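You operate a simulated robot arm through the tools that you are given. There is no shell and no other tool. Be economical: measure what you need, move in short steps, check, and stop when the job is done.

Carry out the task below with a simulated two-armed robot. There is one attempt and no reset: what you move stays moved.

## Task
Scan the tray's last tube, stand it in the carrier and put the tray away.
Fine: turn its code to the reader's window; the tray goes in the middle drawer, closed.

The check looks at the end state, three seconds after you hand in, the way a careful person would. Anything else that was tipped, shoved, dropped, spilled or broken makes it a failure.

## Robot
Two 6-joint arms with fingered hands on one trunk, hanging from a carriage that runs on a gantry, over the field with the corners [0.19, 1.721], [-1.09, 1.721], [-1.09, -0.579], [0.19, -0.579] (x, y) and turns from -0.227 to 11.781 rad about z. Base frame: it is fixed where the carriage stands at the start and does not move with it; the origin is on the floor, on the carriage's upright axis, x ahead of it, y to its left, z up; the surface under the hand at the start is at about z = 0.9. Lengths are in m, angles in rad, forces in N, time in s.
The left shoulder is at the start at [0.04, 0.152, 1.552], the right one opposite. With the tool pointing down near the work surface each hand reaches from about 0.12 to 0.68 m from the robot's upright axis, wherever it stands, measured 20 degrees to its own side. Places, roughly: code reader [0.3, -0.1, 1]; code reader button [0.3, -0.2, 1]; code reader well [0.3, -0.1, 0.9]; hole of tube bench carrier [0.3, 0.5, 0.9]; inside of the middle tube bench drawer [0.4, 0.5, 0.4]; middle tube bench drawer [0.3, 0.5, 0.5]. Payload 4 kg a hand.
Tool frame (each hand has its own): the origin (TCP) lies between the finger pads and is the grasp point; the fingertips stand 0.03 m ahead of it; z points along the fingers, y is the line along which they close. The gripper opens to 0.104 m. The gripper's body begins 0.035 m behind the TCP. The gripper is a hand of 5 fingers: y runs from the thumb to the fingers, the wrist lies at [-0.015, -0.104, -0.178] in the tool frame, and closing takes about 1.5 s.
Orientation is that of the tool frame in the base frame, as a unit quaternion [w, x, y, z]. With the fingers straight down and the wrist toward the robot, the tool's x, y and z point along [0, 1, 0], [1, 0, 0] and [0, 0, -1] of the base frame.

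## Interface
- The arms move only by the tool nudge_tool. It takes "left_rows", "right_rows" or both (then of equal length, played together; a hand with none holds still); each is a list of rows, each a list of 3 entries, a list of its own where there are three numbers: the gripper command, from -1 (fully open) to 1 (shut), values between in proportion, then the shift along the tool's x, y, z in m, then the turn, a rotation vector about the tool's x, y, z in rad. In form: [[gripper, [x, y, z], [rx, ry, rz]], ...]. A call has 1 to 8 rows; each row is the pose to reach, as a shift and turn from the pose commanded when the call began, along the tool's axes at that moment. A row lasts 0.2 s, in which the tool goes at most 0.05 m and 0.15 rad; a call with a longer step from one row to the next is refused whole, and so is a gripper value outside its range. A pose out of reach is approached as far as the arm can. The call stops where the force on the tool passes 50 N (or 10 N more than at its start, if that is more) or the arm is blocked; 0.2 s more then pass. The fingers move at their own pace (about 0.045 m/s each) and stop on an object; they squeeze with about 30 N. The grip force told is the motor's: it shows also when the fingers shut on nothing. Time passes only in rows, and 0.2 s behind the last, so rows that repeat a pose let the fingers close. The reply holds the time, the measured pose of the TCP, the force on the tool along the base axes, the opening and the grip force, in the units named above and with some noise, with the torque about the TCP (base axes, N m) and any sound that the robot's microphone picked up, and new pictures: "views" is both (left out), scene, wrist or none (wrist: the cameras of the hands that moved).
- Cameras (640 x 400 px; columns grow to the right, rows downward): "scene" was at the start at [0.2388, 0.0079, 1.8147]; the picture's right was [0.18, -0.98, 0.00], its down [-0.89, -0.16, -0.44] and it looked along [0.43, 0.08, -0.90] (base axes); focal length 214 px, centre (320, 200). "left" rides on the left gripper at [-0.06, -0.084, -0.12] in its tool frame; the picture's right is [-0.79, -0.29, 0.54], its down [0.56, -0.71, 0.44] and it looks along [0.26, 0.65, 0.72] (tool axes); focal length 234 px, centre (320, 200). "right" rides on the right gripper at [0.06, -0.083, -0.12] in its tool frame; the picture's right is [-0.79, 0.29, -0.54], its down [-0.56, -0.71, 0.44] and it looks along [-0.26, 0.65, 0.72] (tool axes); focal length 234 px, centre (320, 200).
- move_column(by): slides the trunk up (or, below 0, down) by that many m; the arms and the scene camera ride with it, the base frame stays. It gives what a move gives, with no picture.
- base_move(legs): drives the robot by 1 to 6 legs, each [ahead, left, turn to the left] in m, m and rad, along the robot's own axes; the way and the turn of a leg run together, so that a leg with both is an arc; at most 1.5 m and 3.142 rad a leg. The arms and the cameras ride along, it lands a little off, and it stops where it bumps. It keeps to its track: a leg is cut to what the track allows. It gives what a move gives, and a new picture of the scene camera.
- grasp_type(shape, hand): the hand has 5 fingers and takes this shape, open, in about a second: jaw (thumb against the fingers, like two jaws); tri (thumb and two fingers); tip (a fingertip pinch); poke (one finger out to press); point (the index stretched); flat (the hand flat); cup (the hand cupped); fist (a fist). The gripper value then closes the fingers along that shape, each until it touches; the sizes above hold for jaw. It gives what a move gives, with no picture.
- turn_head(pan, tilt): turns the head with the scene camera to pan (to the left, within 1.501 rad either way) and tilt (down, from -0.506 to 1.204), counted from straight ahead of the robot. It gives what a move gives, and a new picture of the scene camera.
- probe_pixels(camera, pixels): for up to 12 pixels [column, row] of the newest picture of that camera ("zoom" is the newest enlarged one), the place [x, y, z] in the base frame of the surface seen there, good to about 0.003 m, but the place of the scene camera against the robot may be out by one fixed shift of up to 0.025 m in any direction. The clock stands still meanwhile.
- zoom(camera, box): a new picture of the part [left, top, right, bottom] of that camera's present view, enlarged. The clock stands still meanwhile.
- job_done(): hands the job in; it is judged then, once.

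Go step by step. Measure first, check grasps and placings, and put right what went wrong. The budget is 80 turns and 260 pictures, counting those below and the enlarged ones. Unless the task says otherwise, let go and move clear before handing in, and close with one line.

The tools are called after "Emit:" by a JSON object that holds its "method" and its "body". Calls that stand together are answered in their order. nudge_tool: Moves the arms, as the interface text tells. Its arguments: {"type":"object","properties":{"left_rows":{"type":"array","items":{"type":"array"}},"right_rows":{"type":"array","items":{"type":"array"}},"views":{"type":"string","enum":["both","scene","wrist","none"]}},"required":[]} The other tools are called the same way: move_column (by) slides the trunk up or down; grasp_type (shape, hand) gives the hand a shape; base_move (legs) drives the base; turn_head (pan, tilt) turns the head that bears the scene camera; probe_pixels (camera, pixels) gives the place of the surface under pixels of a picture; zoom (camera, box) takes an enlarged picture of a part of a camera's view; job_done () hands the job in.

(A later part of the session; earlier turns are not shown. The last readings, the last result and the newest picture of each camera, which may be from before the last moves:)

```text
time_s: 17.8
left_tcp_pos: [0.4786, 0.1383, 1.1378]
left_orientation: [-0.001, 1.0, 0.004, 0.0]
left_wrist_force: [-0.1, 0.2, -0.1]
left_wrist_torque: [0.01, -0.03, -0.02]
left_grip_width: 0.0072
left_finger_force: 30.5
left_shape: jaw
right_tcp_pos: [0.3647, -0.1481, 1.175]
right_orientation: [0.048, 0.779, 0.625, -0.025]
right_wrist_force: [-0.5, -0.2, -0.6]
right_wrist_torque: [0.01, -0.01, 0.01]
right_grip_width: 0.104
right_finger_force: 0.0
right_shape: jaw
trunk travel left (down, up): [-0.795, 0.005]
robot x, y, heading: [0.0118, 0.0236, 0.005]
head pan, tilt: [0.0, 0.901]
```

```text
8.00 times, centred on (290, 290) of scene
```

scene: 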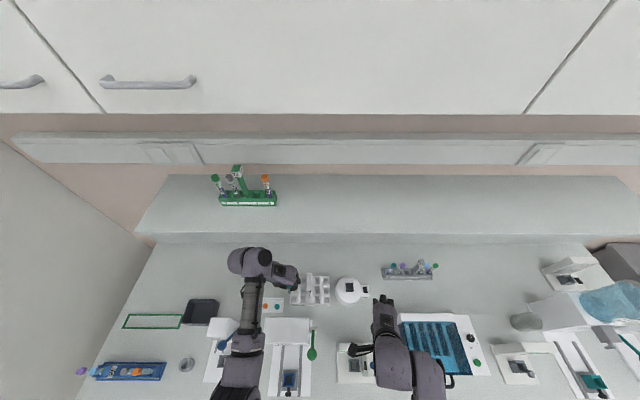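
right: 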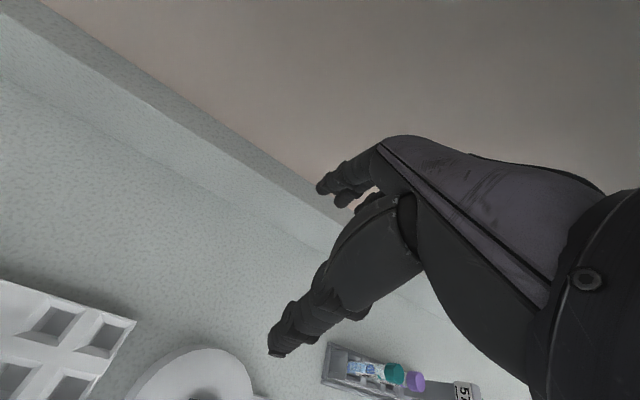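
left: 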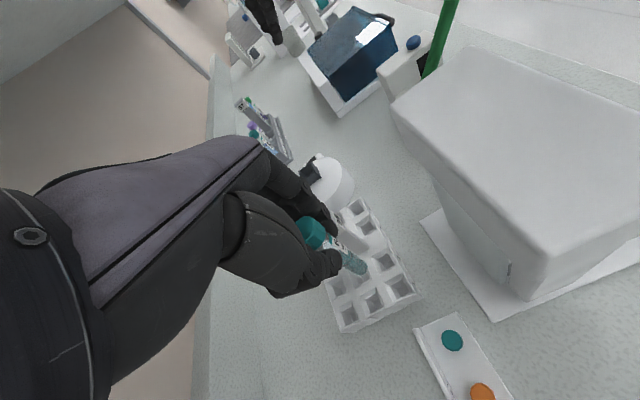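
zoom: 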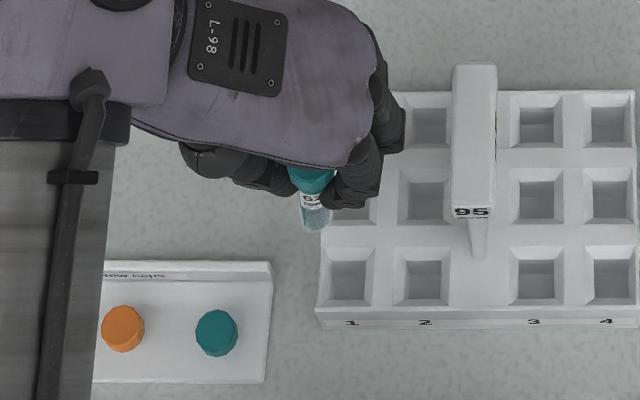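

Tube lifted clean, upright, label toward -x. Raise a bit more and turn the hand back −90° about its axis so the label will face −y.

Emit:
{"method": "nudge_tool", "body": {"left_rows": [[1, [0, 0, -0.02], [0, 0, -0.1]], [1, [0, 0, -0.04], [0, 0, -0.24]], [1, [0, 0, -0.045], [0, 0, -0.38]], [1, [0, 0, -0.045], [0, 0, -0.52]], [1, [0, 0, -0.045], [0, 0, -0.66]], [1, [0, 0, -0.045], [0, 0, -0.8]], [1, [0, 0, -0.045], [0, 0, -0.94]], [1, [0, 0, -0.045], [0, 0, -1.08]]], "views": "none"}}

Emit:
{"method": "nudge_tool", "body": {"left_rows": [[1, [0, 0, 0], [0, 0, -0.14]], [1, [0, 0, 0], [0, 0, -0.28]], [1, [0, 0, 0], [0, 0, -0.42]], [1, [0, 0, 0], [0, 0, -0.49]]], "views": "both"}}

```text
time_s: 19.7
left_tcp_pos: [0.4865, 0.2152, 1.1776]
left_orientation: [-0.068, 0.854, 0.514, 0.048]
left_wrist_force: [-0.5, -0.6, -0.1]
left_wrist_torque: [0.0, -0.01, 0.0]
left_grip_width: 0.0071
left_finger_force: 29.9
left_shape: jaw
right_tcp_pos: [0.3653, -0.15, 1.1758]
right_orientation: [0.049, 0.78, 0.624, -0.024]
right_wrist_force: [0.1, -0.5, 0.2]
right_wrist_torque: [-0.01, 0.01, -0.01]
right_grip_width: 0.1039
right_finger_force: 0.1
right_shape: jaw
trunk travel left (down, up): [-0.795, 0.005]
robot x, y, heading: [0.0127, 0.0222, 0.006]
head pan, tilt: [0.0, 0.901]
stopped in row 8 (left hand): the arm was blocked; the commanded pose is now the measured one
```

```text
time_s: 20.6
left_tcp_pos: [0.4936, 0.2808, 1.184]
left_orientation: [-0.102, 0.707, 0.69, 0.119]
left_wrist_force: [-0.7, 1.1, -0.2]
left_wrist_torque: [0.02, -0.01, 0.02]
left_grip_width: 0.0073
left_finger_force: 29.8
left_shape: jaw
right_tcp_pos: [0.3656, -0.15, 1.1758]
right_orientation: [0.049, 0.779, 0.624, -0.024]
right_wrist_force: [-0.2, 0.1, 1.0]
right_wrist_torque: [-0.02, 0.01, 0.04]
right_grip_width: 0.104
right_finger_force: 0.1
right_shape: jaw
trunk travel left (down, up): [-0.795, 0.005]
robot x, y, heading: [0.0103, 0.0248, 0.003]
head pan, tilt: [0.0, 0.901]
stopped in row 4 (left hand): the arm was blocked; the commanded pose is now the measured one
```

scene: 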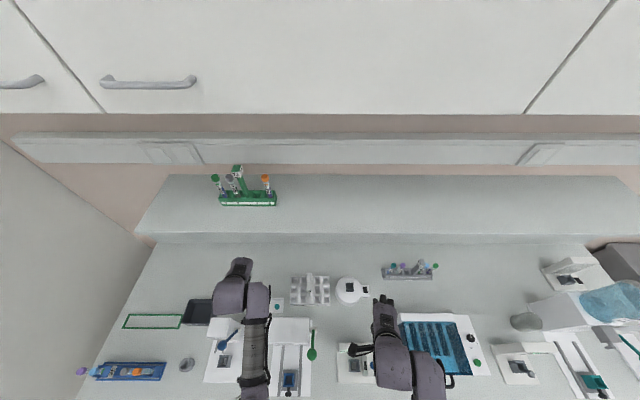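
left: 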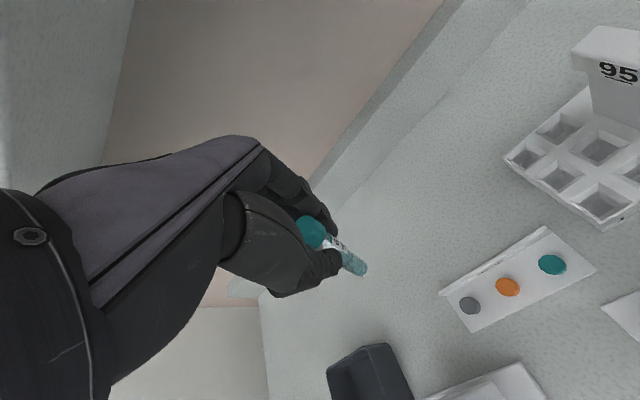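

The arm hit its upper limit, leaving the hand tilted ~0.31 rad about base x. I'll lower 5 cm and undo the tilt here, over free bench.

Emit:
{"method": "nudge_tool", "body": {"left_rows": [[1, [-0.01, 0, 0.02], [0, 0, 0]], [1, [-0.025, 0, 0.045], [0, -0.1, 0]], [1, [-0.025, 0, 0.045], [0, -0.21, 0]], [1, [-0.025, 0, 0.045], [0, -0.314, 0]]], "views": "wrist"}}

```text
time_s: 21.6
left_tcp_pos: [0.4962, 0.2686, 1.1338]
left_orientation: [0.011, 0.716, 0.698, 0.006]
left_wrist_force: [0.4, 0.4, -0.7]
left_wrist_torque: [0.01, 0.0, 0.0]
left_grip_width: 0.0073
left_finger_force: 30.2
left_shape: jaw
right_tcp_pos: [0.3645, -0.1497, 1.1754]
right_orientation: [0.048, 0.779, 0.625, -0.024]
right_wrist_force: [-0.3, -0.3, 0.4]
right_wrist_torque: [0.0, -0.02, -0.01]
right_grip_width: 0.1038
right_finger_force: 0.1
right_shape: jaw
trunk travel left (down, up): [-0.795, 0.005]
robot x, y, heading: [0.0124, 0.0235, -0.0]
head pan, tilt: [0.0, 0.901]
```

left: 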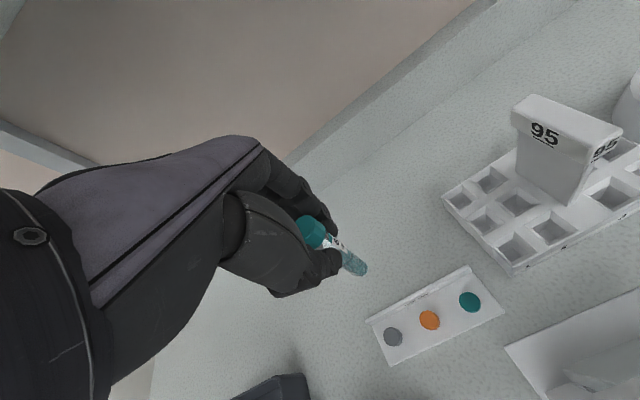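

Hand is nearly straight now. Pull back to x≈0.44 (channel between recapper and tray post) with small angle corrections, then drive the base right.

Emit:
{"method": "nudge_tool", "body": {"left_rows": [[1, [0, -0.03, 0], [0.024, 0, -0.025]], [1, [0, -0.055, -0.005], [0.024, 0, -0.025]]], "views": "none"}}

Emit:
{"method": "turn_head", "body": {"pan": 0.0, "tilt": 1.1}}

Emit:
{"method": "zoom", "body": {"camera": "scene", "box": [230, 190, 390, 290]}}

```text
time_s: 22.2
left_tcp_pos: [0.4388, 0.272, 1.1379]
left_orientation: [0.001, 0.708, 0.707, -0.001]
left_wrist_force: [-0.7, -0.5, -0.1]
left_wrist_torque: [0.02, 0.01, 0.02]
left_grip_width: 0.0073
left_finger_force: 30.3
left_shape: jaw
right_tcp_pos: [0.3649, -0.1493, 1.1756]
right_orientation: [0.049, 0.779, 0.625, -0.024]
right_wrist_force: [0.1, -0.6, 0.0]
right_wrist_torque: [0.0, 0.01, -0.01]
right_grip_width: 0.104
right_finger_force: 0.0
right_shape: jaw
trunk travel left (down, up): [-0.795, 0.005]
robot x, y, heading: [0.0118, 0.0209, 0.006]
head pan, tilt: [0.0, 0.901]
```

```text
time_s: 23.0
left_tcp_pos: [0.4378, 0.2719, 1.1381]
left_orientation: [0.0, 0.707, 0.707, -0.003]
left_wrist_force: [-0.3, -0.3, 0.1]
left_wrist_torque: [-0.02, -0.02, -0.01]
left_grip_width: 0.0072
left_finger_force: 30.2
left_shape: jaw
right_tcp_pos: [0.3657, -0.1485, 1.1761]
right_orientation: [0.049, 0.779, 0.625, -0.025]
right_wrist_force: [-0.1, 0.6, -0.2]
right_wrist_torque: [0.02, 0.02, 0.01]
right_grip_width: 0.104
right_finger_force: 0.0
right_shape: jaw
trunk travel left (down, up): [-0.795, 0.005]
robot x, y, heading: [0.0119, 0.0252, 0.001]
head pan, tilt: [0.0, 1.1]
```

scene: 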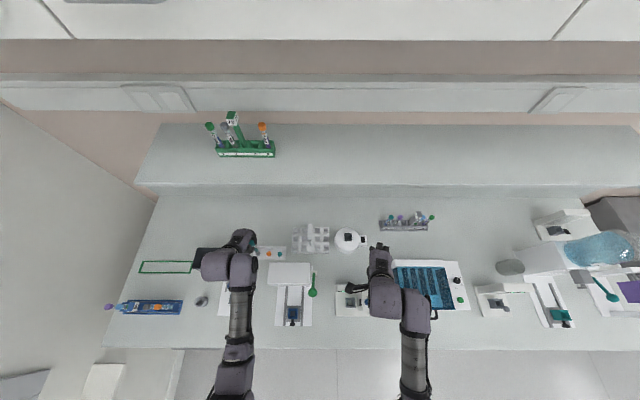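

```text
4.00 times, centred on (310, 240) of scene
```

zoom: 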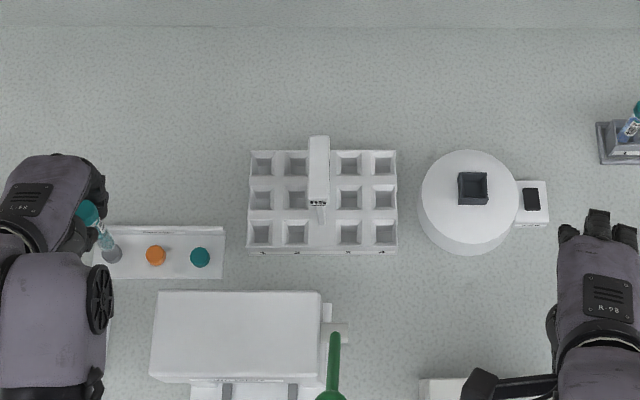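

Checking lever height and tube-bottom height before crossing.

Emit:
{"method": "probe_pixels", "body": {"camera": "scene", "pixels": [[257, 254], [255, 250], [253, 244], [313, 274], [313, 280], [312, 287], [314, 292], [307, 273], [315, 273], [310, 239], [254, 262], [290, 263]]}}

Emit:
{"method": "probe_pixels", "body": {"camera": "left", "pixels": [[361, 268], [358, 263], [320, 235], [350, 258]]}}

```text
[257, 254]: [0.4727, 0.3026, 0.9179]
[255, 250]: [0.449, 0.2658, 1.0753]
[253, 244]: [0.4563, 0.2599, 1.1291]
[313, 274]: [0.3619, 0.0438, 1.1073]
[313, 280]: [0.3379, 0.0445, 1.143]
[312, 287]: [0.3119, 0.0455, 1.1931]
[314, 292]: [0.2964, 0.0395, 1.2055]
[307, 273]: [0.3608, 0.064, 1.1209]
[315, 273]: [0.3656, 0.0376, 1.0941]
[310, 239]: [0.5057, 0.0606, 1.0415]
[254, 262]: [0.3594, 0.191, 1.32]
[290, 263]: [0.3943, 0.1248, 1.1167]
```

```text
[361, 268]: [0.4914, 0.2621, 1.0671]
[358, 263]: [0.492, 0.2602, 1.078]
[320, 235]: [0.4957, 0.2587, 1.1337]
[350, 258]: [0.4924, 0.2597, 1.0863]
```

Lever (max 1.21 at x≈0.28) is well beneath the wrist/forearm; the tube bottom is ~1.068. Driving right 0.30.

Emit:
{"method": "base_move", "body": {"legs": [[0, -0.3, 0]]}}

Emit:
{"method": "nudge_tool", "body": {"left_rows": [[1, [0, 0, 0], [0, 0, 0]]], "views": "wrist"}}

Emit:
{"method": "zoom", "body": {"camera": "scene", "box": [200, 210, 360, 310]}}

```text
time_s: 25.0
left_tcp_pos: [0.4405, -0.0332, 1.1378]
left_orientation: [0.0, 0.707, 0.707, -0.001]
left_wrist_force: [0.4, 0.6, -0.6]
left_wrist_torque: [-0.02, 0.0, 0.0]
left_grip_width: 0.0073
left_finger_force: 29.9
left_shape: jaw
right_tcp_pos: [0.3667, -0.4549, 1.1752]
right_orientation: [0.048, 0.779, 0.625, -0.024]
right_wrist_force: [0.4, -0.6, 0.5]
right_wrist_torque: [0.01, 0.0, 0.03]
right_grip_width: 0.1038
right_finger_force: 0.0
right_shape: jaw
trunk travel left (down, up): [-0.795, 0.005]
robot x, y, heading: [0.0144, -0.2807, 0.006]
head pan, tilt: [0.0, 1.1]
```

scene: 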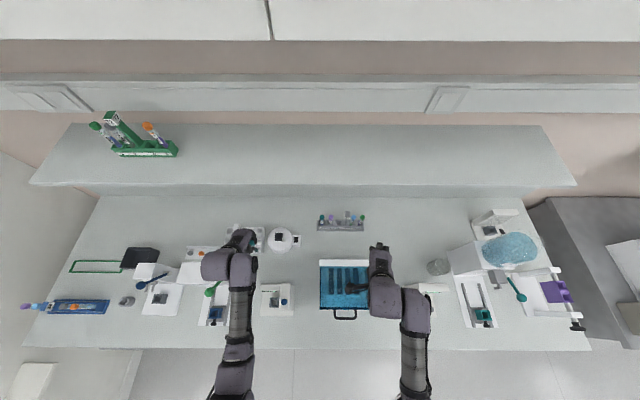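

```text
time_s: 25.4
left_tcp_pos: [0.4407, -0.0343, 1.1379]
left_orientation: [0.002, 0.707, 0.707, -0.002]
left_wrist_force: [0.5, 0.5, -0.8]
left_wrist_torque: [-0.02, -0.03, 0.01]
left_grip_width: 0.0071
left_finger_force: 29.8
left_shape: jaw
right_tcp_pos: [0.3675, -0.4553, 1.175]
right_orientation: [0.048, 0.779, 0.624, -0.024]
right_wrist_force: [-0.2, 0.3, 0.4]
right_wrist_torque: [-0.01, -0.01, 0.03]
right_grip_width: 0.1041
right_finger_force: 0.1
right_shape: jaw
trunk travel left (down, up): [-0.795, 0.005]
robot x, y, heading: [0.0164, -0.2846, 0.006]
head pan, tilt: [0.0, 1.1]
```

left: 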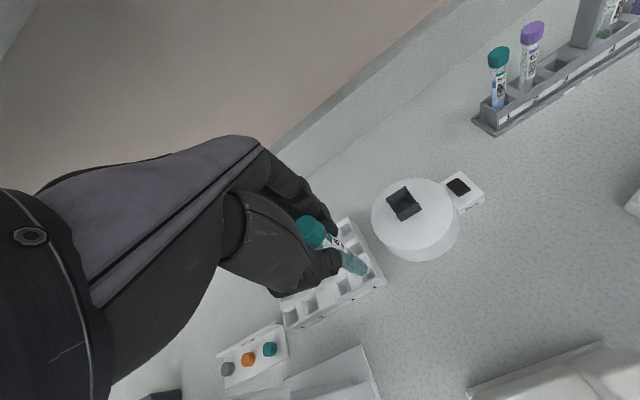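

```text
4.00 times, centred on (280, 260) of scene
```

zoom: 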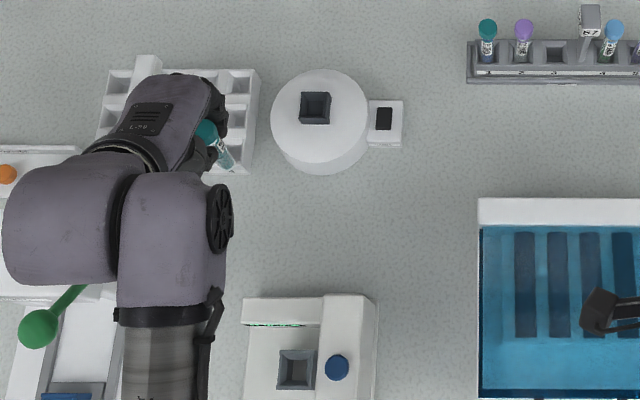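

Probing the arm's low parts vs the lever and getting the well via scene.

Emit:
{"method": "probe_pixels", "body": {"camera": "scene", "pixels": [[215, 267], [205, 270], [240, 268], [255, 261], [209, 292], [274, 302], [284, 302], [281, 290], [268, 302], [275, 296], [275, 308], [287, 287]]}}

Emit:
{"method": "zoom", "body": {"camera": "scene", "box": [248, 275, 312, 325]}}

```text
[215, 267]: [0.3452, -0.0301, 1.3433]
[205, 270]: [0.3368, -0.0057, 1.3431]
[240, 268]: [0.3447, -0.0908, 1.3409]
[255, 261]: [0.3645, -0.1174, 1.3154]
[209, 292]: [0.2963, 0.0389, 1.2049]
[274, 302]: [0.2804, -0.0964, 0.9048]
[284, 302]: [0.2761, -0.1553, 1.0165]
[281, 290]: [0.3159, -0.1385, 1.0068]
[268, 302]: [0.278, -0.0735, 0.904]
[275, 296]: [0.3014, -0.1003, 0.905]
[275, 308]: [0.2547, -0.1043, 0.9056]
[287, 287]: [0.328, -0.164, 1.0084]
```

```text
8.00 times, centred on (280, 300) of scene
```

zoom: 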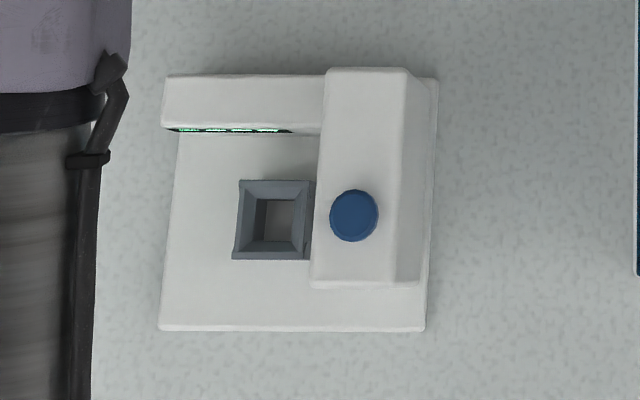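

Lever clear in y. Move the hand to about (0.25,-0.095) at the same height to view the well with the wrist camera.

Emit:
{"method": "nudge_tool", "body": {"left_rows": [[1, [-0.03, -0.02, 0], [0, 0, 0]], [1, [-0.06, -0.05, 0], [0, 0, 0]], [1, [-0.06, -0.095, 0], [0, 0, 0]], [1, [-0.06, -0.14, 0], [0, 0, 0]], [1, [-0.06, -0.185, 0], [0, 0, 0]], [1, [-0.06, -0.21, 0], [0, 0, 0]]]}}

Emit:
{"method": "zoom", "body": {"camera": "left", "box": [240, 200, 560, 400]}}

```text
time_s: 26.2
left_tcp_pos: [0.3726, -0.0357, 1.1461]
left_orientation: [-0.05, 0.726, 0.682, 0.064]
left_wrist_force: [1.1, -0.1, -0.3]
left_wrist_torque: [0.02, 0.01, -0.01]
left_grip_width: 0.0073
left_finger_force: 29.7
left_shape: jaw
right_tcp_pos: [0.3664, -0.4542, 1.1755]
right_orientation: [0.049, 0.778, 0.625, -0.024]
right_wrist_force: [-0.5, -0.6, -0.1]
right_wrist_torque: [-0.01, 0.03, 0.01]
right_grip_width: 0.1038
right_finger_force: 0.0
right_shape: jaw
trunk travel left (down, up): [-0.795, 0.005]
robot x, y, heading: [0.0123, -0.2818, 0.01]
head pan, tilt: [0.0, 1.1]
stopped in row 3 (left hand): the arm was blocked; the commanded pose is now the measured one
```

scene: 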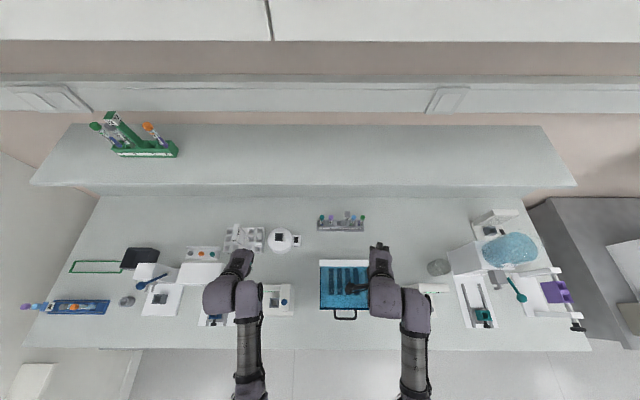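
left: 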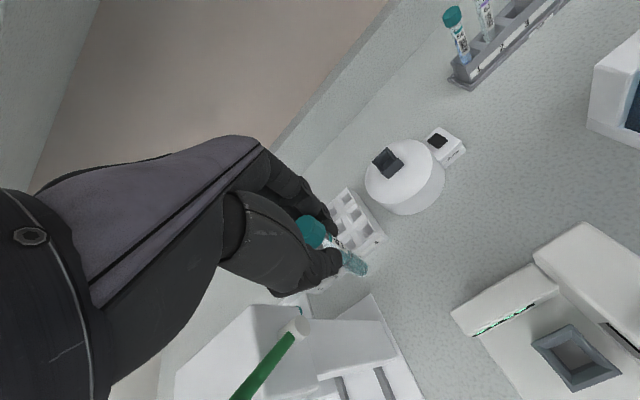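

```text
2.00 times, centred on (400, 300) of left
```

zoom: 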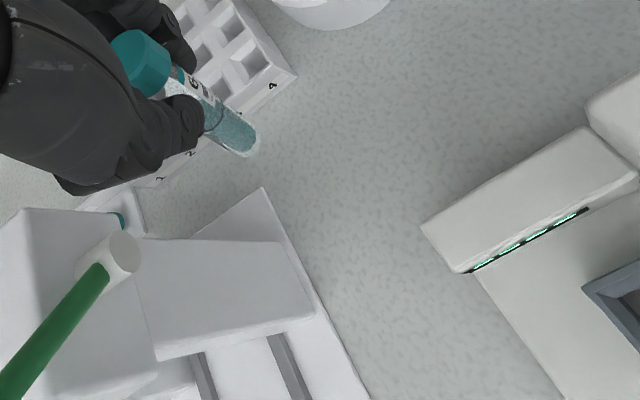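

The arm hit a joint limit again (no contact force): close-in at this height is out of range, so I'll keep the arm extended and move the base. First restore the left pose; and probe objects near the right hand.

Emit:
{"method": "probe_pixels", "body": {"camera": "scene", "pixels": [[438, 267], [445, 262], [455, 250], [428, 288], [440, 288], [405, 300], [380, 260], [390, 285], [418, 300], [465, 270]]}}

Emit:
{"method": "nudge_tool", "body": {"left_rows": [[1, [0, 0.035, 0.0], [0, 0, 0]], [1, [0, 0.067, 0.01], [0, -0.08, 0]], [1, [0, 0.067, 0.01], [0, -0.16, 0]]], "views": "none"}}

```text
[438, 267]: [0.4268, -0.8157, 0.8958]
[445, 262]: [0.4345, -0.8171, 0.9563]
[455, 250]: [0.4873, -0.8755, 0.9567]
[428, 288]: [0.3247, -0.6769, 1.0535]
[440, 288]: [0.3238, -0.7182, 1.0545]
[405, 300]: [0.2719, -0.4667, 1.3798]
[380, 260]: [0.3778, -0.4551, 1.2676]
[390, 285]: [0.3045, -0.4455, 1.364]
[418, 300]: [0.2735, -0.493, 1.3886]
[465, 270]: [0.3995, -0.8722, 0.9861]
```

```text
time_s: 27.0
left_tcp_pos: [0.4378, -0.0399, 1.1352]
left_orientation: [0.006, 0.73, 0.684, 0.005]
left_wrist_force: [0.0, -0.5, 0.2]
left_wrist_torque: [0.01, 0.04, 0.01]
left_grip_width: 0.0073
left_finger_force: 30.3
left_shape: jaw
right_tcp_pos: [0.3677, -0.4551, 1.1751]
right_orientation: [0.05, 0.779, 0.625, -0.025]
right_wrist_force: [0.1, 0.3, 0.3]
right_wrist_torque: [0.02, -0.02, 0.04]
right_grip_width: 0.1038
right_finger_force: 0.1
right_shape: jaw
trunk travel left (down, up): [-0.795, 0.005]
robot x, y, heading: [0.0112, -0.2792, 0.008]
head pan, tilt: [0.0, 1.1]
```

Straight again. Drive right 0.06 then back 0.185, then fix the small yaw (0.065).

Emit:
{"method": "base_move", "body": {"legs": [[0, -0.06, 0], [-0.19, 0, 0]]}}

Emit:
{"method": "nudge_tool", "body": {"left_rows": [[1, [0, 0, 0], [0.015, 0, -0.065]], [1, [0, 0, 0], [0.015, 0, -0.065]]], "views": "wrist"}}

Emit:
{"method": "zoom", "body": {"camera": "left", "box": [240, 200, 560, 400]}}

```text
time_s: 29.1
left_tcp_pos: [0.2448, -0.0992, 1.1348]
left_orientation: [0.005, 0.729, 0.685, 0.004]
left_wrist_force: [-0.1, 0.9, 0.1]
left_wrist_torque: [-0.04, -0.04, 0.03]
left_grip_width: 0.0073
left_finger_force: 30.0
left_shape: jaw
right_tcp_pos: [0.1769, -0.5163, 1.1747]
right_orientation: [0.048, 0.778, 0.626, -0.025]
right_wrist_force: [0.1, -0.4, 0.1]
right_wrist_torque: [0.01, -0.03, 0.0]
right_grip_width: 0.1039
right_finger_force: 0.1
right_shape: jaw
trunk travel left (down, up): [-0.795, 0.005]
robot x, y, heading: [-0.1787, -0.3487, 0.007]
head pan, tilt: [0.0, 1.1]
```

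scene: 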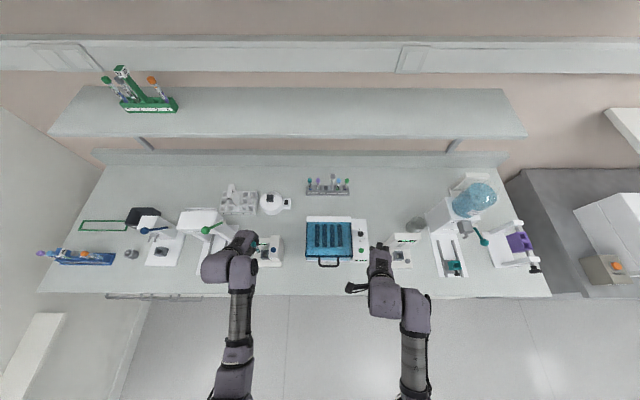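

```text
time_s: 29.8
left_tcp_pos: [0.2444, -0.0994, 1.1344]
left_orientation: [-0.001, 0.706, 0.709, -0.001]
left_wrist_force: [0.4, 0.5, 0.0]
left_wrist_torque: [0.0, 0.0, -0.02]
left_grip_width: 0.0075
left_finger_force: 30.1
left_shape: jaw
right_tcp_pos: [0.1772, -0.516, 1.1752]
right_orientation: [0.049, 0.778, 0.626, -0.025]
right_wrist_force: [0.8, 0.2, 0.5]
right_wrist_torque: [0.0, 0.0, 0.01]
right_grip_width: 0.104
right_finger_force: 0.1
right_shape: jaw
trunk travel left (down, up): [-0.795, 0.005]
robot x, y, heading: [-0.1802, -0.3462, 0.008]
head pan, tilt: [0.0, 1.1]
```

left: 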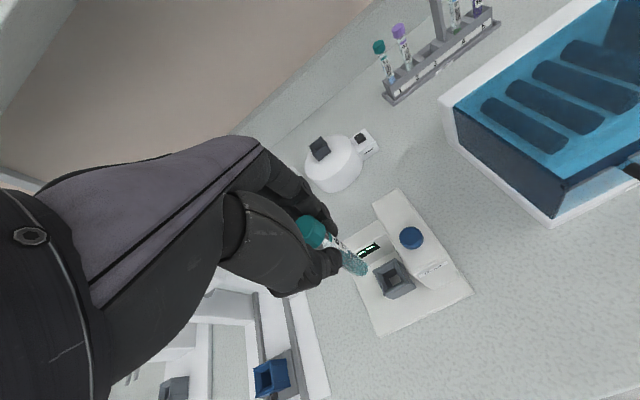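

```text
2.00 times, centred on (400, 300) of left
```

zoom: 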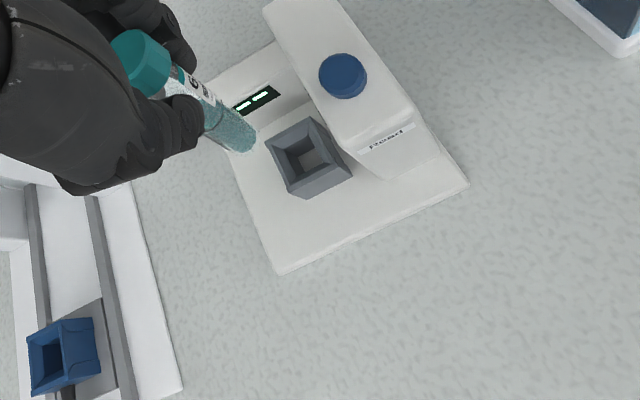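

Well is now visible in the wrist camera; probing rim, floor, block and the tube bottom.

Emit:
{"method": "probe_pixels", "body": {"camera": "zoom", "pixels": [[315, 158], [270, 143], [311, 121], [345, 170], [303, 183], [288, 130], [330, 148], [325, 178], [285, 165], [325, 90], [236, 138], [345, 72]]}}

Emit:
{"method": "zoom", "body": {"camera": "left", "box": [340, 240, 436, 300]}}

Emit:
{"method": "zoom", "body": {"camera": "scene", "box": [210, 220, 306, 280]}}

```text
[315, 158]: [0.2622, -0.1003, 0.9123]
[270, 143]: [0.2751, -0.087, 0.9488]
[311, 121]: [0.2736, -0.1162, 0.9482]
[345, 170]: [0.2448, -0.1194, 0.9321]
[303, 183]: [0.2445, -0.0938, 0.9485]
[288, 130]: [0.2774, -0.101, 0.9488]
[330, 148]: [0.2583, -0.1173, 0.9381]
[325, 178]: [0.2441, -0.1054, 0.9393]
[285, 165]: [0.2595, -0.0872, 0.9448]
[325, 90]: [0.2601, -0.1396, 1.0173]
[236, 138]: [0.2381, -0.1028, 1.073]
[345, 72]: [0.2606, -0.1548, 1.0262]
```

```text
6.67 times, centred on (388, 270) of left
```

zoom: 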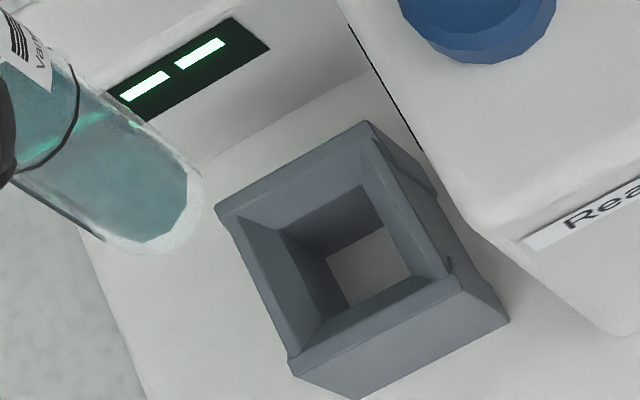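

```text
6.67 times, centred on (258, 250) of scene
```

zoom: 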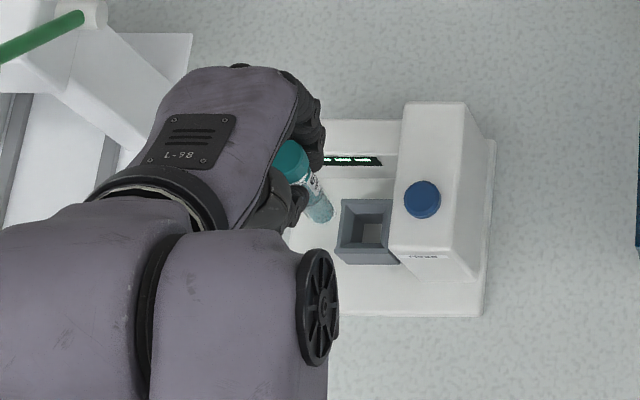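

Well centre ≈ (0.260,-0.102), rim 0.949; tube axis coincides with the TCP. Checking finger/hand side clearance to the button block.

Emit:
{"method": "probe_pixels", "body": {"camera": "zoom", "pixels": [[308, 150], [312, 120], [300, 205], [265, 190], [290, 110], [398, 200], [398, 170], [393, 240], [410, 120]]}}

Emit:
{"method": "probe_pixels", "body": {"camera": "left", "pixels": [[333, 228], [328, 212], [338, 262], [310, 190], [330, 275], [299, 180], [260, 150], [395, 232], [400, 245], [390, 225], [413, 265]]}}

```text
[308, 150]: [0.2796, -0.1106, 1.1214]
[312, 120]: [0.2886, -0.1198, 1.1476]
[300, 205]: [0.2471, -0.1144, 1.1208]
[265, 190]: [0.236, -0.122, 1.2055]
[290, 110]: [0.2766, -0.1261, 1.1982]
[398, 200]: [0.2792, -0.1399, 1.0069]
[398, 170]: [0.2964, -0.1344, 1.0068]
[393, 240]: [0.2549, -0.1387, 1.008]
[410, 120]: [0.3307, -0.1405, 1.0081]
```

```text
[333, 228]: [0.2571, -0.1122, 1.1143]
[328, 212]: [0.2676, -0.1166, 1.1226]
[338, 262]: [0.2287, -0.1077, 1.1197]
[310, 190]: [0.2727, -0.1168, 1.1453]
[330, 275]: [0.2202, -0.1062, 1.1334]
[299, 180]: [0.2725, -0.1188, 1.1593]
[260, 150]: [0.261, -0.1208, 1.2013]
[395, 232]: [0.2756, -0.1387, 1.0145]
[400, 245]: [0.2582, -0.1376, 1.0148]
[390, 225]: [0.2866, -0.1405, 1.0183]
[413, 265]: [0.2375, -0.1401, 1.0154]
```

Clearance to the block ~5–8 mm. Aligning over the well and descending part-way.

Emit:
{"method": "nudge_tool", "body": {"left_rows": [[1, [-0.002, 0.0156, 0], [0, 0, 0]], [1, [-0.002, 0.0156, 0.03], [0, 0, 0]], [1, [-0.002, 0.0156, 0.06], [0, 0, 0]], [1, [-0.002, 0.0156, 0.09], [0, 0, 0]], [1, [-0.002, 0.0156, 0.105], [0, 0, 0]]]}}

Emit:
{"method": "zoom", "body": {"camera": "left", "box": [280, 180, 440, 280]}}

Emit:
{"method": "zoom", "body": {"camera": "scene", "box": [210, 220, 306, 280]}}

```text
time_s: 30.9
left_tcp_pos: [0.2619, -0.1015, 1.0284]
left_orientation: [-0.001, 0.706, 0.708, -0.001]
left_wrist_force: [0.1, 0.6, 0.3]
left_wrist_torque: [0.01, 0.0, 0.01]
left_grip_width: 0.0071
left_finger_force: 30.0
left_shape: jaw
right_tcp_pos: [0.1765, -0.5172, 1.1751]
right_orientation: [0.048, 0.778, 0.626, -0.025]
right_wrist_force: [-0.2, -0.1, -0.7]
right_wrist_torque: [0.01, 0.01, -0.01]
right_grip_width: 0.104
right_finger_force: 0.1
right_shape: jaw
trunk travel left (down, up): [-0.795, 0.005]
robot x, y, heading: [-0.1799, -0.3438, 0.005]
head pan, tilt: [0.0, 1.1]
```

scene: 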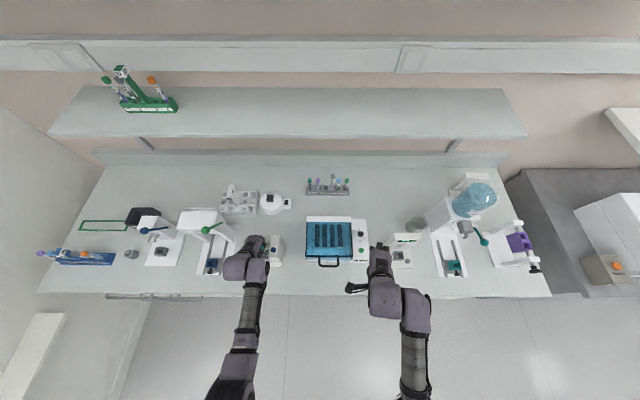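
left: 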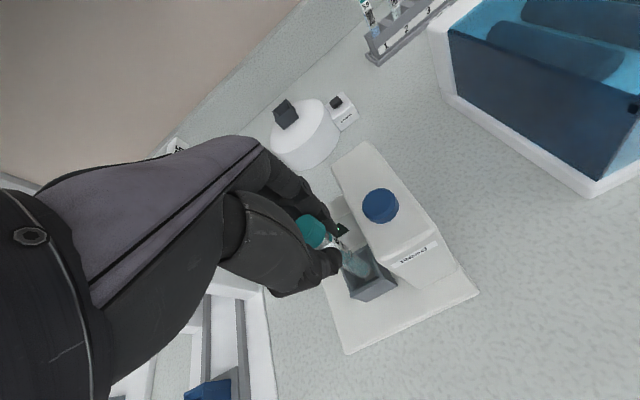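

```text
4.00 times, centred on (360, 230) of left
```

zoom: 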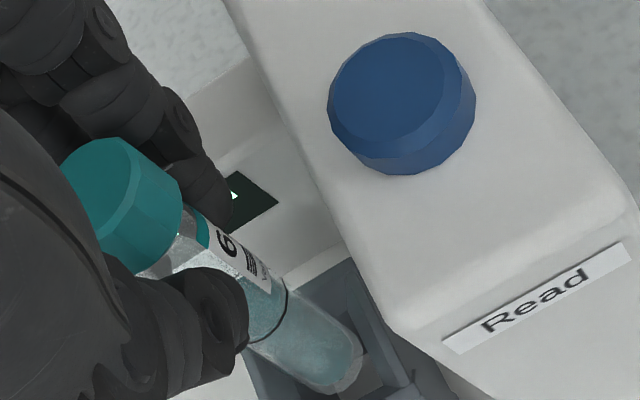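

```text
6.67 times, centred on (258, 250) of scene
```

zoom: 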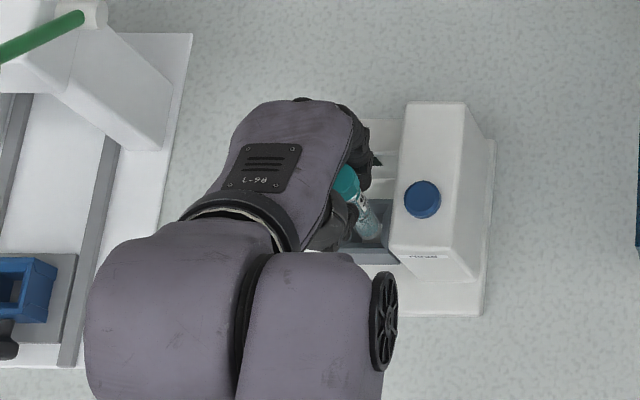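

Tube bottom is at the well mouth. Lowering slowly to seat it.

Emit:
{"method": "nudge_tool", "body": {"left_rows": [[1, [0, -0.001, 0.012], [0, 0, 0]], [1, [0, -0.001, 0.024], [0, 0, 0]], [1, [0, -0.001, 0.034], [0, 0, 0]], [1, [0, -0.001, 0.041], [0, 0, 0]]], "views": "wrist"}}

Emit:
{"method": "zoom", "body": {"camera": "left", "box": [280, 180, 440, 280]}}

```text
time_s: 31.9
left_tcp_pos: [0.2623, -0.0998, 0.9923]
left_orientation: [0.001, 0.705, 0.709, 0.003]
left_wrist_force: [-10.5, -0.1, 32.9]
left_wrist_torque: [-0.03, 0.22, -0.07]
left_grip_width: 0.009
left_finger_force: 29.7
left_shape: jaw
right_tcp_pos: [0.176, -0.5146, 1.1764]
right_orientation: [0.048, 0.778, 0.625, -0.024]
right_wrist_force: [-0.5, 0.5, 0.7]
right_wrist_torque: [0.01, -0.02, -0.03]
right_grip_width: 0.104
right_finger_force: 0.0
right_shape: jaw
trunk travel left (down, up): [-0.795, 0.005]
robot x, y, heading: [-0.178, -0.3441, 0.007]
head pan, tilt: [0.0, 1.1]
```

left: 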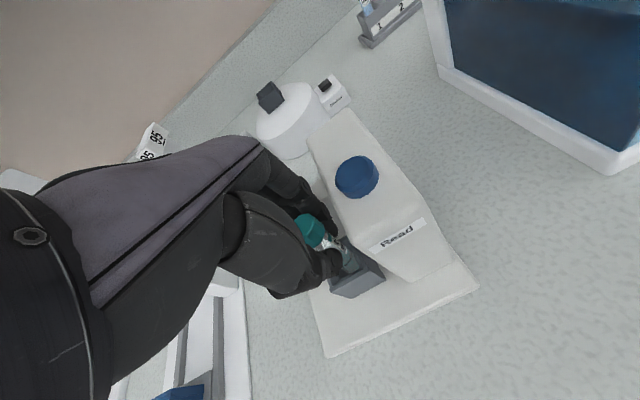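

```text
4.00 times, centred on (360, 230) of left
```

zoom: 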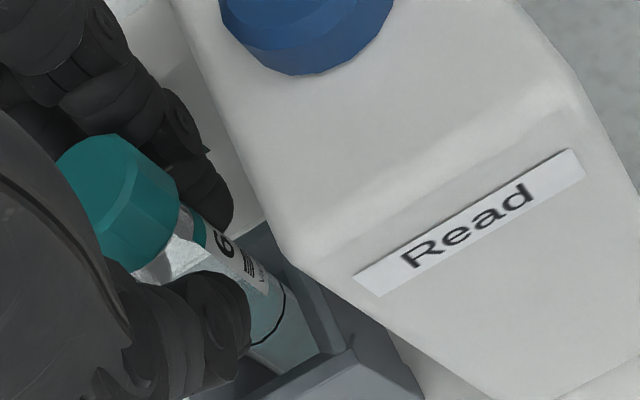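

Contact (33 N up, −10 N in x): likely the tube touches the +x wall. Ease up slightly and shift −x 2 mm.

Emit:
{"method": "nudge_tool", "body": {"left_rows": [[1, [0, -0.001, -0.008], [0, 0, 0]], [1, [0, -0.003, -0.008], [0, 0, 0]], [1, [0, -0.003, -0.004], [0, 0, 0]], [1, [0, -0.003, 0], [0, 0, 0]]], "views": "wrist"}}

Emit:
{"method": "zoom", "body": {"camera": "left", "box": [300, 200, 396, 260]}}

```text
time_s: 33.0
left_tcp_pos: [0.2608, -0.1001, 0.9927]
left_orientation: [0.002, 0.707, 0.708, 0.004]
left_wrist_force: [-1.9, 2.1, 28.0]
left_wrist_torque: [0.06, -0.11, -0.01]
left_grip_width: 0.0087
left_finger_force: 29.6
left_shape: jaw
right_tcp_pos: [0.1763, -0.5148, 1.1759]
right_orientation: [0.049, 0.779, 0.625, -0.025]
right_wrist_force: [-0.3, -0.7, -0.2]
right_wrist_torque: [0.03, -0.02, 0.0]
right_grip_width: 0.1037
right_finger_force: 0.0
right_shape: jaw
trunk travel left (down, up): [-0.795, 0.005]
robot x, y, heading: [-0.1777, -0.3449, 0.012]
head pan, tilt: [0.0, 1.1]
```

left: 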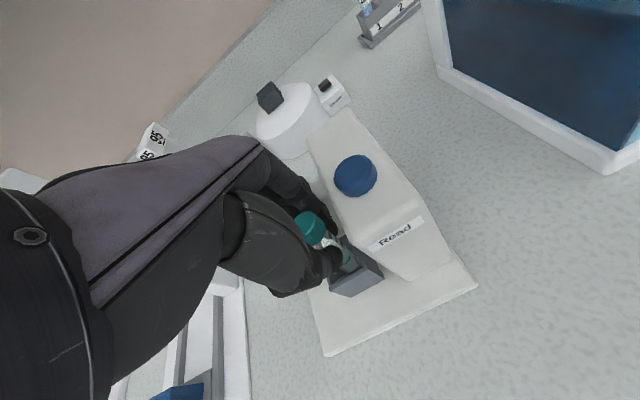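

```text
6.67 times, centred on (348, 230) of left
```

zoom: 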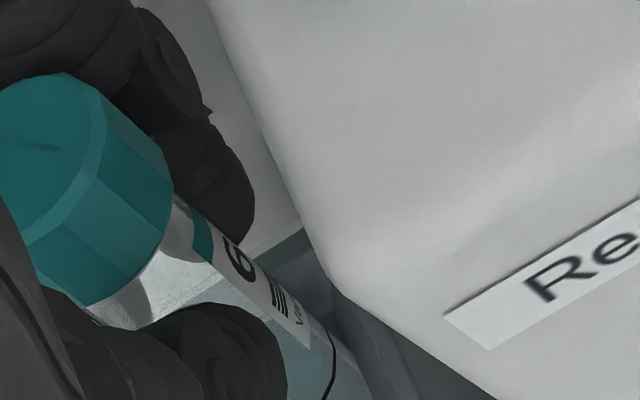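

Force now purely vertical — tube seated on the well floor, label toward the window. Relax, open gently and retreat upward.

Emit:
{"method": "nudge_tool", "body": {"left_rows": [[1, [0, 0, -0.005], [0, 0, 0]], [0.6, [0, 0, -0.005], [0, 0, 0]], [0.3, [0, 0, -0.005], [0, 0, 0]], [0.2, [0, 0, -0.005], [0, 0, 0]], [0.2, [0, 0, -0.005], [0, 0, 0]], [0.2, [0, 0, -0.005], [0, 0, 0]]], "views": "wrist"}}

Emit:
{"method": "zoom", "body": {"camera": "left", "box": [280, 180, 440, 280]}}

```text
time_s: 34.4
left_tcp_pos: [0.2563, -0.1008, 0.9933]
left_orientation: [-0.001, 0.707, 0.708, -0.001]
left_wrist_force: [-3.0, -0.3, 1.3]
left_wrist_torque: [0.0, -0.04, 0.02]
left_grip_width: 0.0406
left_finger_force: 0.1
left_shape: jaw
right_tcp_pos: [0.1747, -0.5173, 1.1743]
right_orientation: [0.049, 0.779, 0.625, -0.025]
right_wrist_force: [0.0, 0.2, -0.3]
right_wrist_torque: [-0.02, -0.01, 0.0]
right_grip_width: 0.1038
right_finger_force: 0.1
right_shape: jaw
trunk travel left (down, up): [-0.795, 0.005]
robot x, y, heading: [-0.1735, -0.3441, 0.008]
head pan, tilt: [0.0, 1.1]
```

left: 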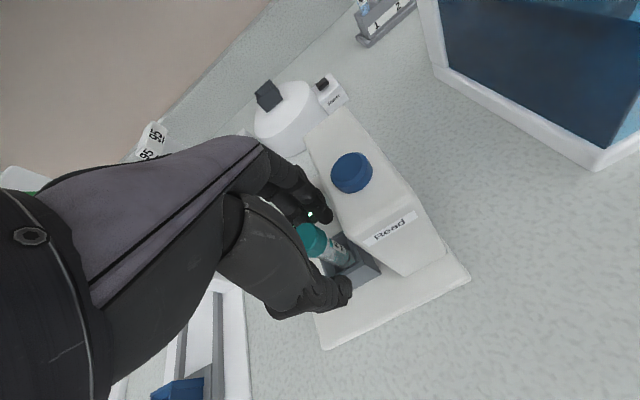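

```text
4.00 times, centred on (360, 230) of left
```

zoom: 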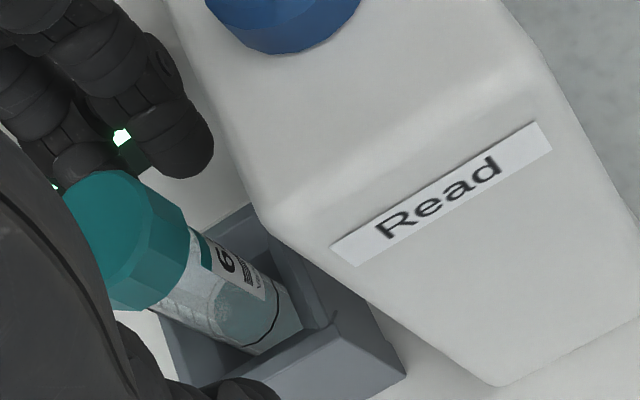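

Tube stands in the well. Raise the left hand clear, then form the poke shape.

Emit:
{"method": "nudge_tool", "body": {"left_rows": [[0.1, [0, 0.002, -0.02], [0, 0, 0]], [0.1, [0, 0.002, -0.05], [0, 0, 0]], [0.1, [0, 0.002, -0.09], [0, 0, 0]], [0.1, [0, 0.002, -0.13], [0, 0, 0]]], "views": "none"}}

Emit:
{"method": "grasp_type", "body": {"hand": "left", "shape": "poke"}}

Emit:
{"method": "nudge_tool", "body": {"left_rows": [[-1, [0, 0, 0], [0, 0, 0]]], "views": "both"}}

Emit:
{"method": "zoom", "body": {"camera": "left", "box": [240, 150, 480, 300]}}

Emit:
{"method": "zoom", "body": {"camera": "scene", "box": [210, 220, 306, 280]}}

```text
time_s: 35.4
left_tcp_pos: [0.2601, -0.104, 1.1232]
left_orientation: [-0.001, 0.706, 0.708, -0.001]
left_wrist_force: [0.6, -0.2, -0.5]
left_wrist_torque: [0.01, 0.0, -0.02]
left_grip_width: 0.0465
left_finger_force: 0.0
left_shape: jaw
right_tcp_pos: [0.1761, -0.5151, 1.1744]
right_orientation: [0.049, 0.778, 0.626, -0.025]
right_wrist_force: [0.1, -0.6, 0.3]
right_wrist_torque: [0.04, 0.03, 0.02]
right_grip_width: 0.1039
right_finger_force: 0.0
right_shape: jaw
trunk travel left (down, up): [-0.795, 0.005]
robot x, y, heading: [-0.1756, -0.3469, 0.011]
head pan, tilt: [0.0, 1.1]
```

```text
time_s: 36.2
left_tcp_pos: [0.26, -0.1032, 1.1214]
left_orientation: [0.0, 0.706, 0.708, -0.001]
left_wrist_force: [-0.1, 0.7, -0.2]
left_wrist_torque: [0.0, 0.02, -0.02]
left_grip_width: 0.0001
left_finger_force: 0.1
left_shape: poke
right_tcp_pos: [0.1757, -0.5157, 1.1764]
right_orientation: [0.049, 0.778, 0.626, -0.025]
right_wrist_force: [0.4, 0.4, 0.9]
right_wrist_torque: [0.02, 0.0, -0.01]
right_grip_width: 0.1039
right_finger_force: 0.0
right_shape: jaw
trunk travel left (down, up): [-0.795, 0.005]
robot x, y, heading: [-0.1793, -0.3424, 0.008]
head pan, tilt: [0.0, 1.1]
```

```text
time_s: 36.6
left_tcp_pos: [0.2613, -0.1025, 1.1219]
left_orientation: [-0.001, 0.707, 0.707, -0.001]
left_wrist_force: [-0.3, 0.7, -0.2]
left_wrist_torque: [-0.01, 0.0, 0.0]
left_grip_width: 0.0
left_finger_force: 0.0
left_shape: poke
right_tcp_pos: [0.1766, -0.5163, 1.176]
right_orientation: [0.049, 0.778, 0.625, -0.025]
right_wrist_force: [-0.7, 1.0, 0.5]
right_wrist_torque: [0.0, -0.01, -0.02]
right_grip_width: 0.1037
right_finger_force: 0.0
right_shape: jaw
trunk travel left (down, up): [-0.795, 0.005]
robot x, y, heading: [-0.1781, -0.3472, 0.014]
head pan, tilt: [0.0, 1.1]
```

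scene: 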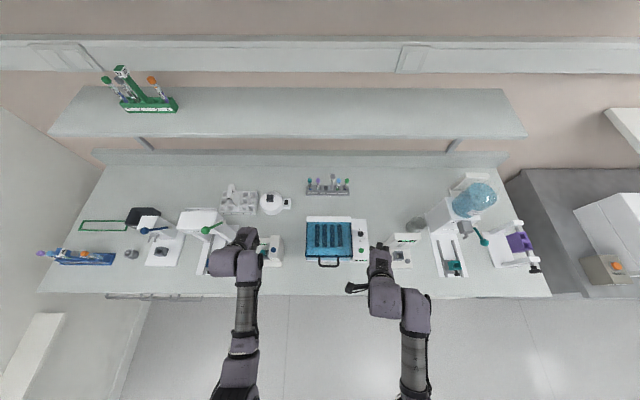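
left: 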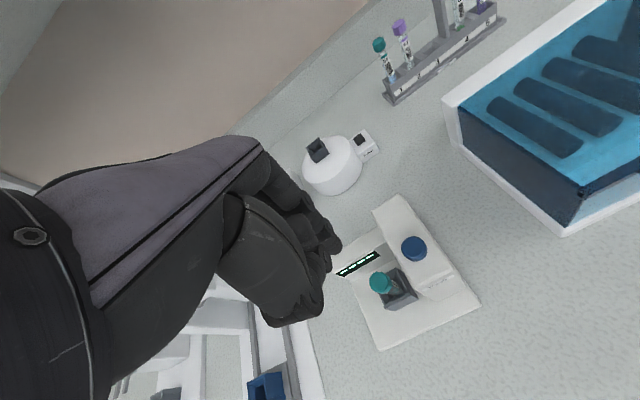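

```text
2.67 times, centred on (360, 225) of left
```

zoom: 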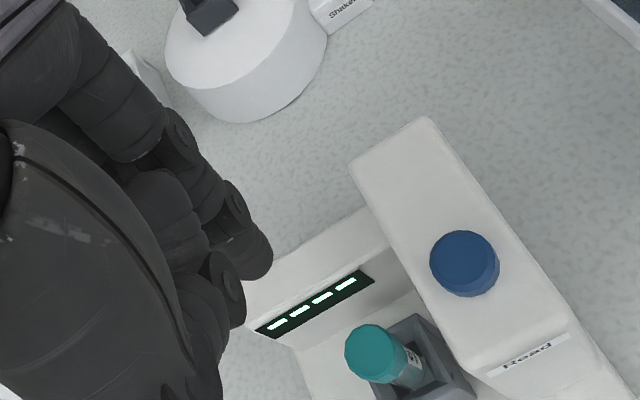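

```text
6.67 times, centred on (258, 250) of scene
```

zoom: 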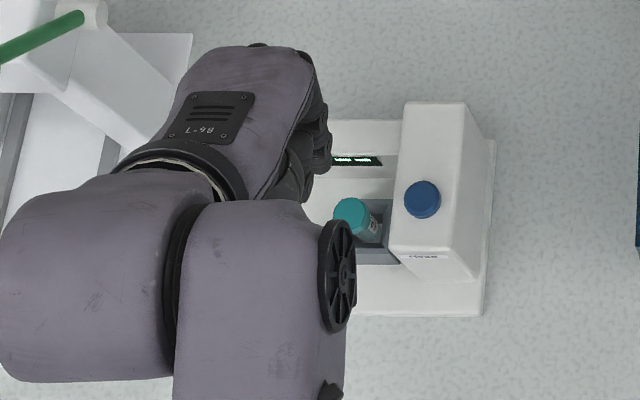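

Tube stands in the well with its label toward the block. Probing poke fingertip, button and the tube cap.

Emit:
{"method": "probe_pixels", "body": {"camera": "zoom", "pixels": [[225, 165]]}}

Emit:
{"method": "probe_pixels", "body": {"camera": "left", "pixels": [[338, 246], [332, 250], [336, 236], [328, 225], [325, 260], [412, 248], [414, 243], [380, 282], [395, 288], [318, 300]]}}

```text
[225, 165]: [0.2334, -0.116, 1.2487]
```

```text
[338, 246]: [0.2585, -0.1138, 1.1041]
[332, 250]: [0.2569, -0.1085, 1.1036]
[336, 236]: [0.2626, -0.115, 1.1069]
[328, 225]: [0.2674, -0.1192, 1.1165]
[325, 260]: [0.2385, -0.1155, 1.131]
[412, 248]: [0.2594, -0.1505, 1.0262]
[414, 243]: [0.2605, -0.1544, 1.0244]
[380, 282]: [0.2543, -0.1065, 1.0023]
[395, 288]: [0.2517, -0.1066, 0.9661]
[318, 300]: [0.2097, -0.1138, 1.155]
```

Fingertip is ~2–3 cm below the TCP and ~6 mm to −y. Move over the button and press gradually.

Emit:
{"method": "nudge_tool", "body": {"left_rows": [[-1, [-0.045, 0, 0], [0, 0, 0]], [-1, [-0.045, 0, 0.03], [0, 0, 0]], [-1, [-0.045, 0, 0.055], [0, 0, 0]], [-1, [-0.045, 0, 0.062], [0, 0, 0]], [-1, [-0.045, 0, 0.066], [0, 0, 0]], [-1, [-0.045, 0, 0.07], [0, 0, 0]]], "views": "wrist"}}

Emit:
{"method": "zoom", "body": {"camera": "left", "box": [240, 150, 480, 300]}}

```text
time_s: 38.0
left_tcp_pos: [0.2577, -0.1478, 1.054]
left_orientation: [-0.001, 0.707, 0.708, -0.001]
left_wrist_force: [-0.1, -0.4, 0.7]
left_wrist_torque: [-0.02, 0.03, 0.02]
left_grip_width: 0.0001
left_finger_force: 0.0
left_shape: poke
right_tcp_pos: [0.1759, -0.5153, 1.175]
right_orientation: [0.049, 0.778, 0.626, -0.025]
right_wrist_force: [0.6, 1.1, -0.6]
right_wrist_torque: [-0.01, -0.03, 0.02]
right_grip_width: 0.1037
right_finger_force: 0.1
right_shape: jaw
trunk travel left (down, up): [-0.795, 0.005]
robot x, y, heading: [-0.1766, -0.3457, 0.009]
head pan, tilt: [0.0, 1.1]
```

left: 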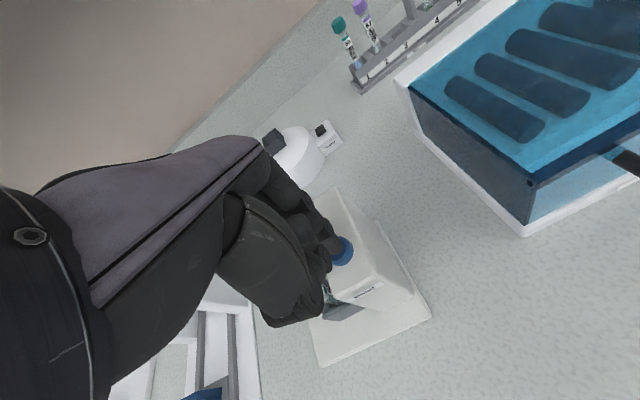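

```text
2.67 times, centred on (360, 225) of left
```

zoom: 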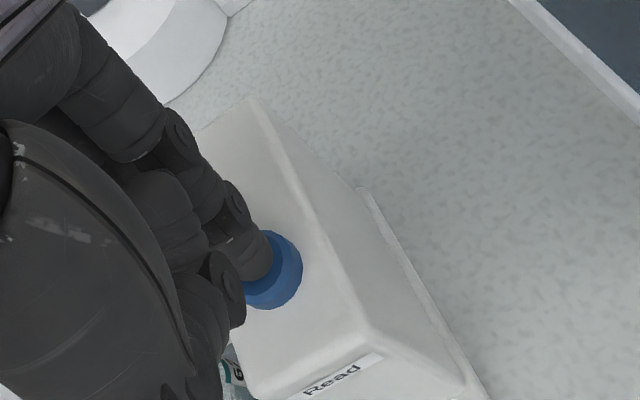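

Fingertip is over the button, not yet touching. Pressing further.

Emit:
{"method": "nudge_tool", "body": {"left_rows": [[-1, [-0.004, 0.001, 0.004], [0, 0, 0]], [-1, [-0.004, 0.001, 0.008], [0, 0, 0]], [-1, [-0.004, 0.001, 0.012], [0, 0, 0]], [-1, [-0.004, 0.001, 0.016], [0, 0, 0]], [-1, [-0.004, 0.001, 0.016], [0, 0, 0]], [-1, [-0.004, 0.001, 0], [0, 0, 0]]], "views": "wrist"}}

```text
time_s: 39.5
left_tcp_pos: [0.2588, -0.1536, 1.0505]
left_orientation: [-0.001, 0.706, 0.708, -0.004]
left_wrist_force: [0.9, -0.8, 4.0]
left_wrist_torque: [0.0, -0.02, -0.02]
left_grip_width: 0.0
left_finger_force: 0.0
left_shape: poke
right_tcp_pos: [0.1774, -0.516, 1.1751]
right_orientation: [0.049, 0.779, 0.625, -0.024]
right_wrist_force: [0.2, 0.3, -0.3]
right_wrist_torque: [0.01, 0.02, -0.02]
right_grip_width: 0.104
right_finger_force: 0.1
right_shape: jaw
trunk travel left (down, up): [-0.795, 0.005]
robot x, y, heading: [-0.1751, -0.3448, 0.011]
head pan, tilt: [0.0, 1.1]
heard: click
```

left: 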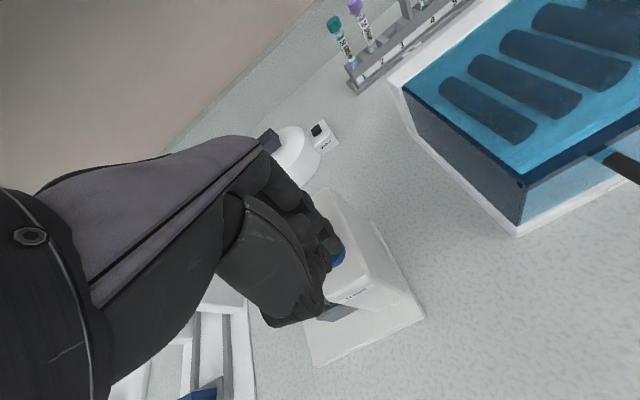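

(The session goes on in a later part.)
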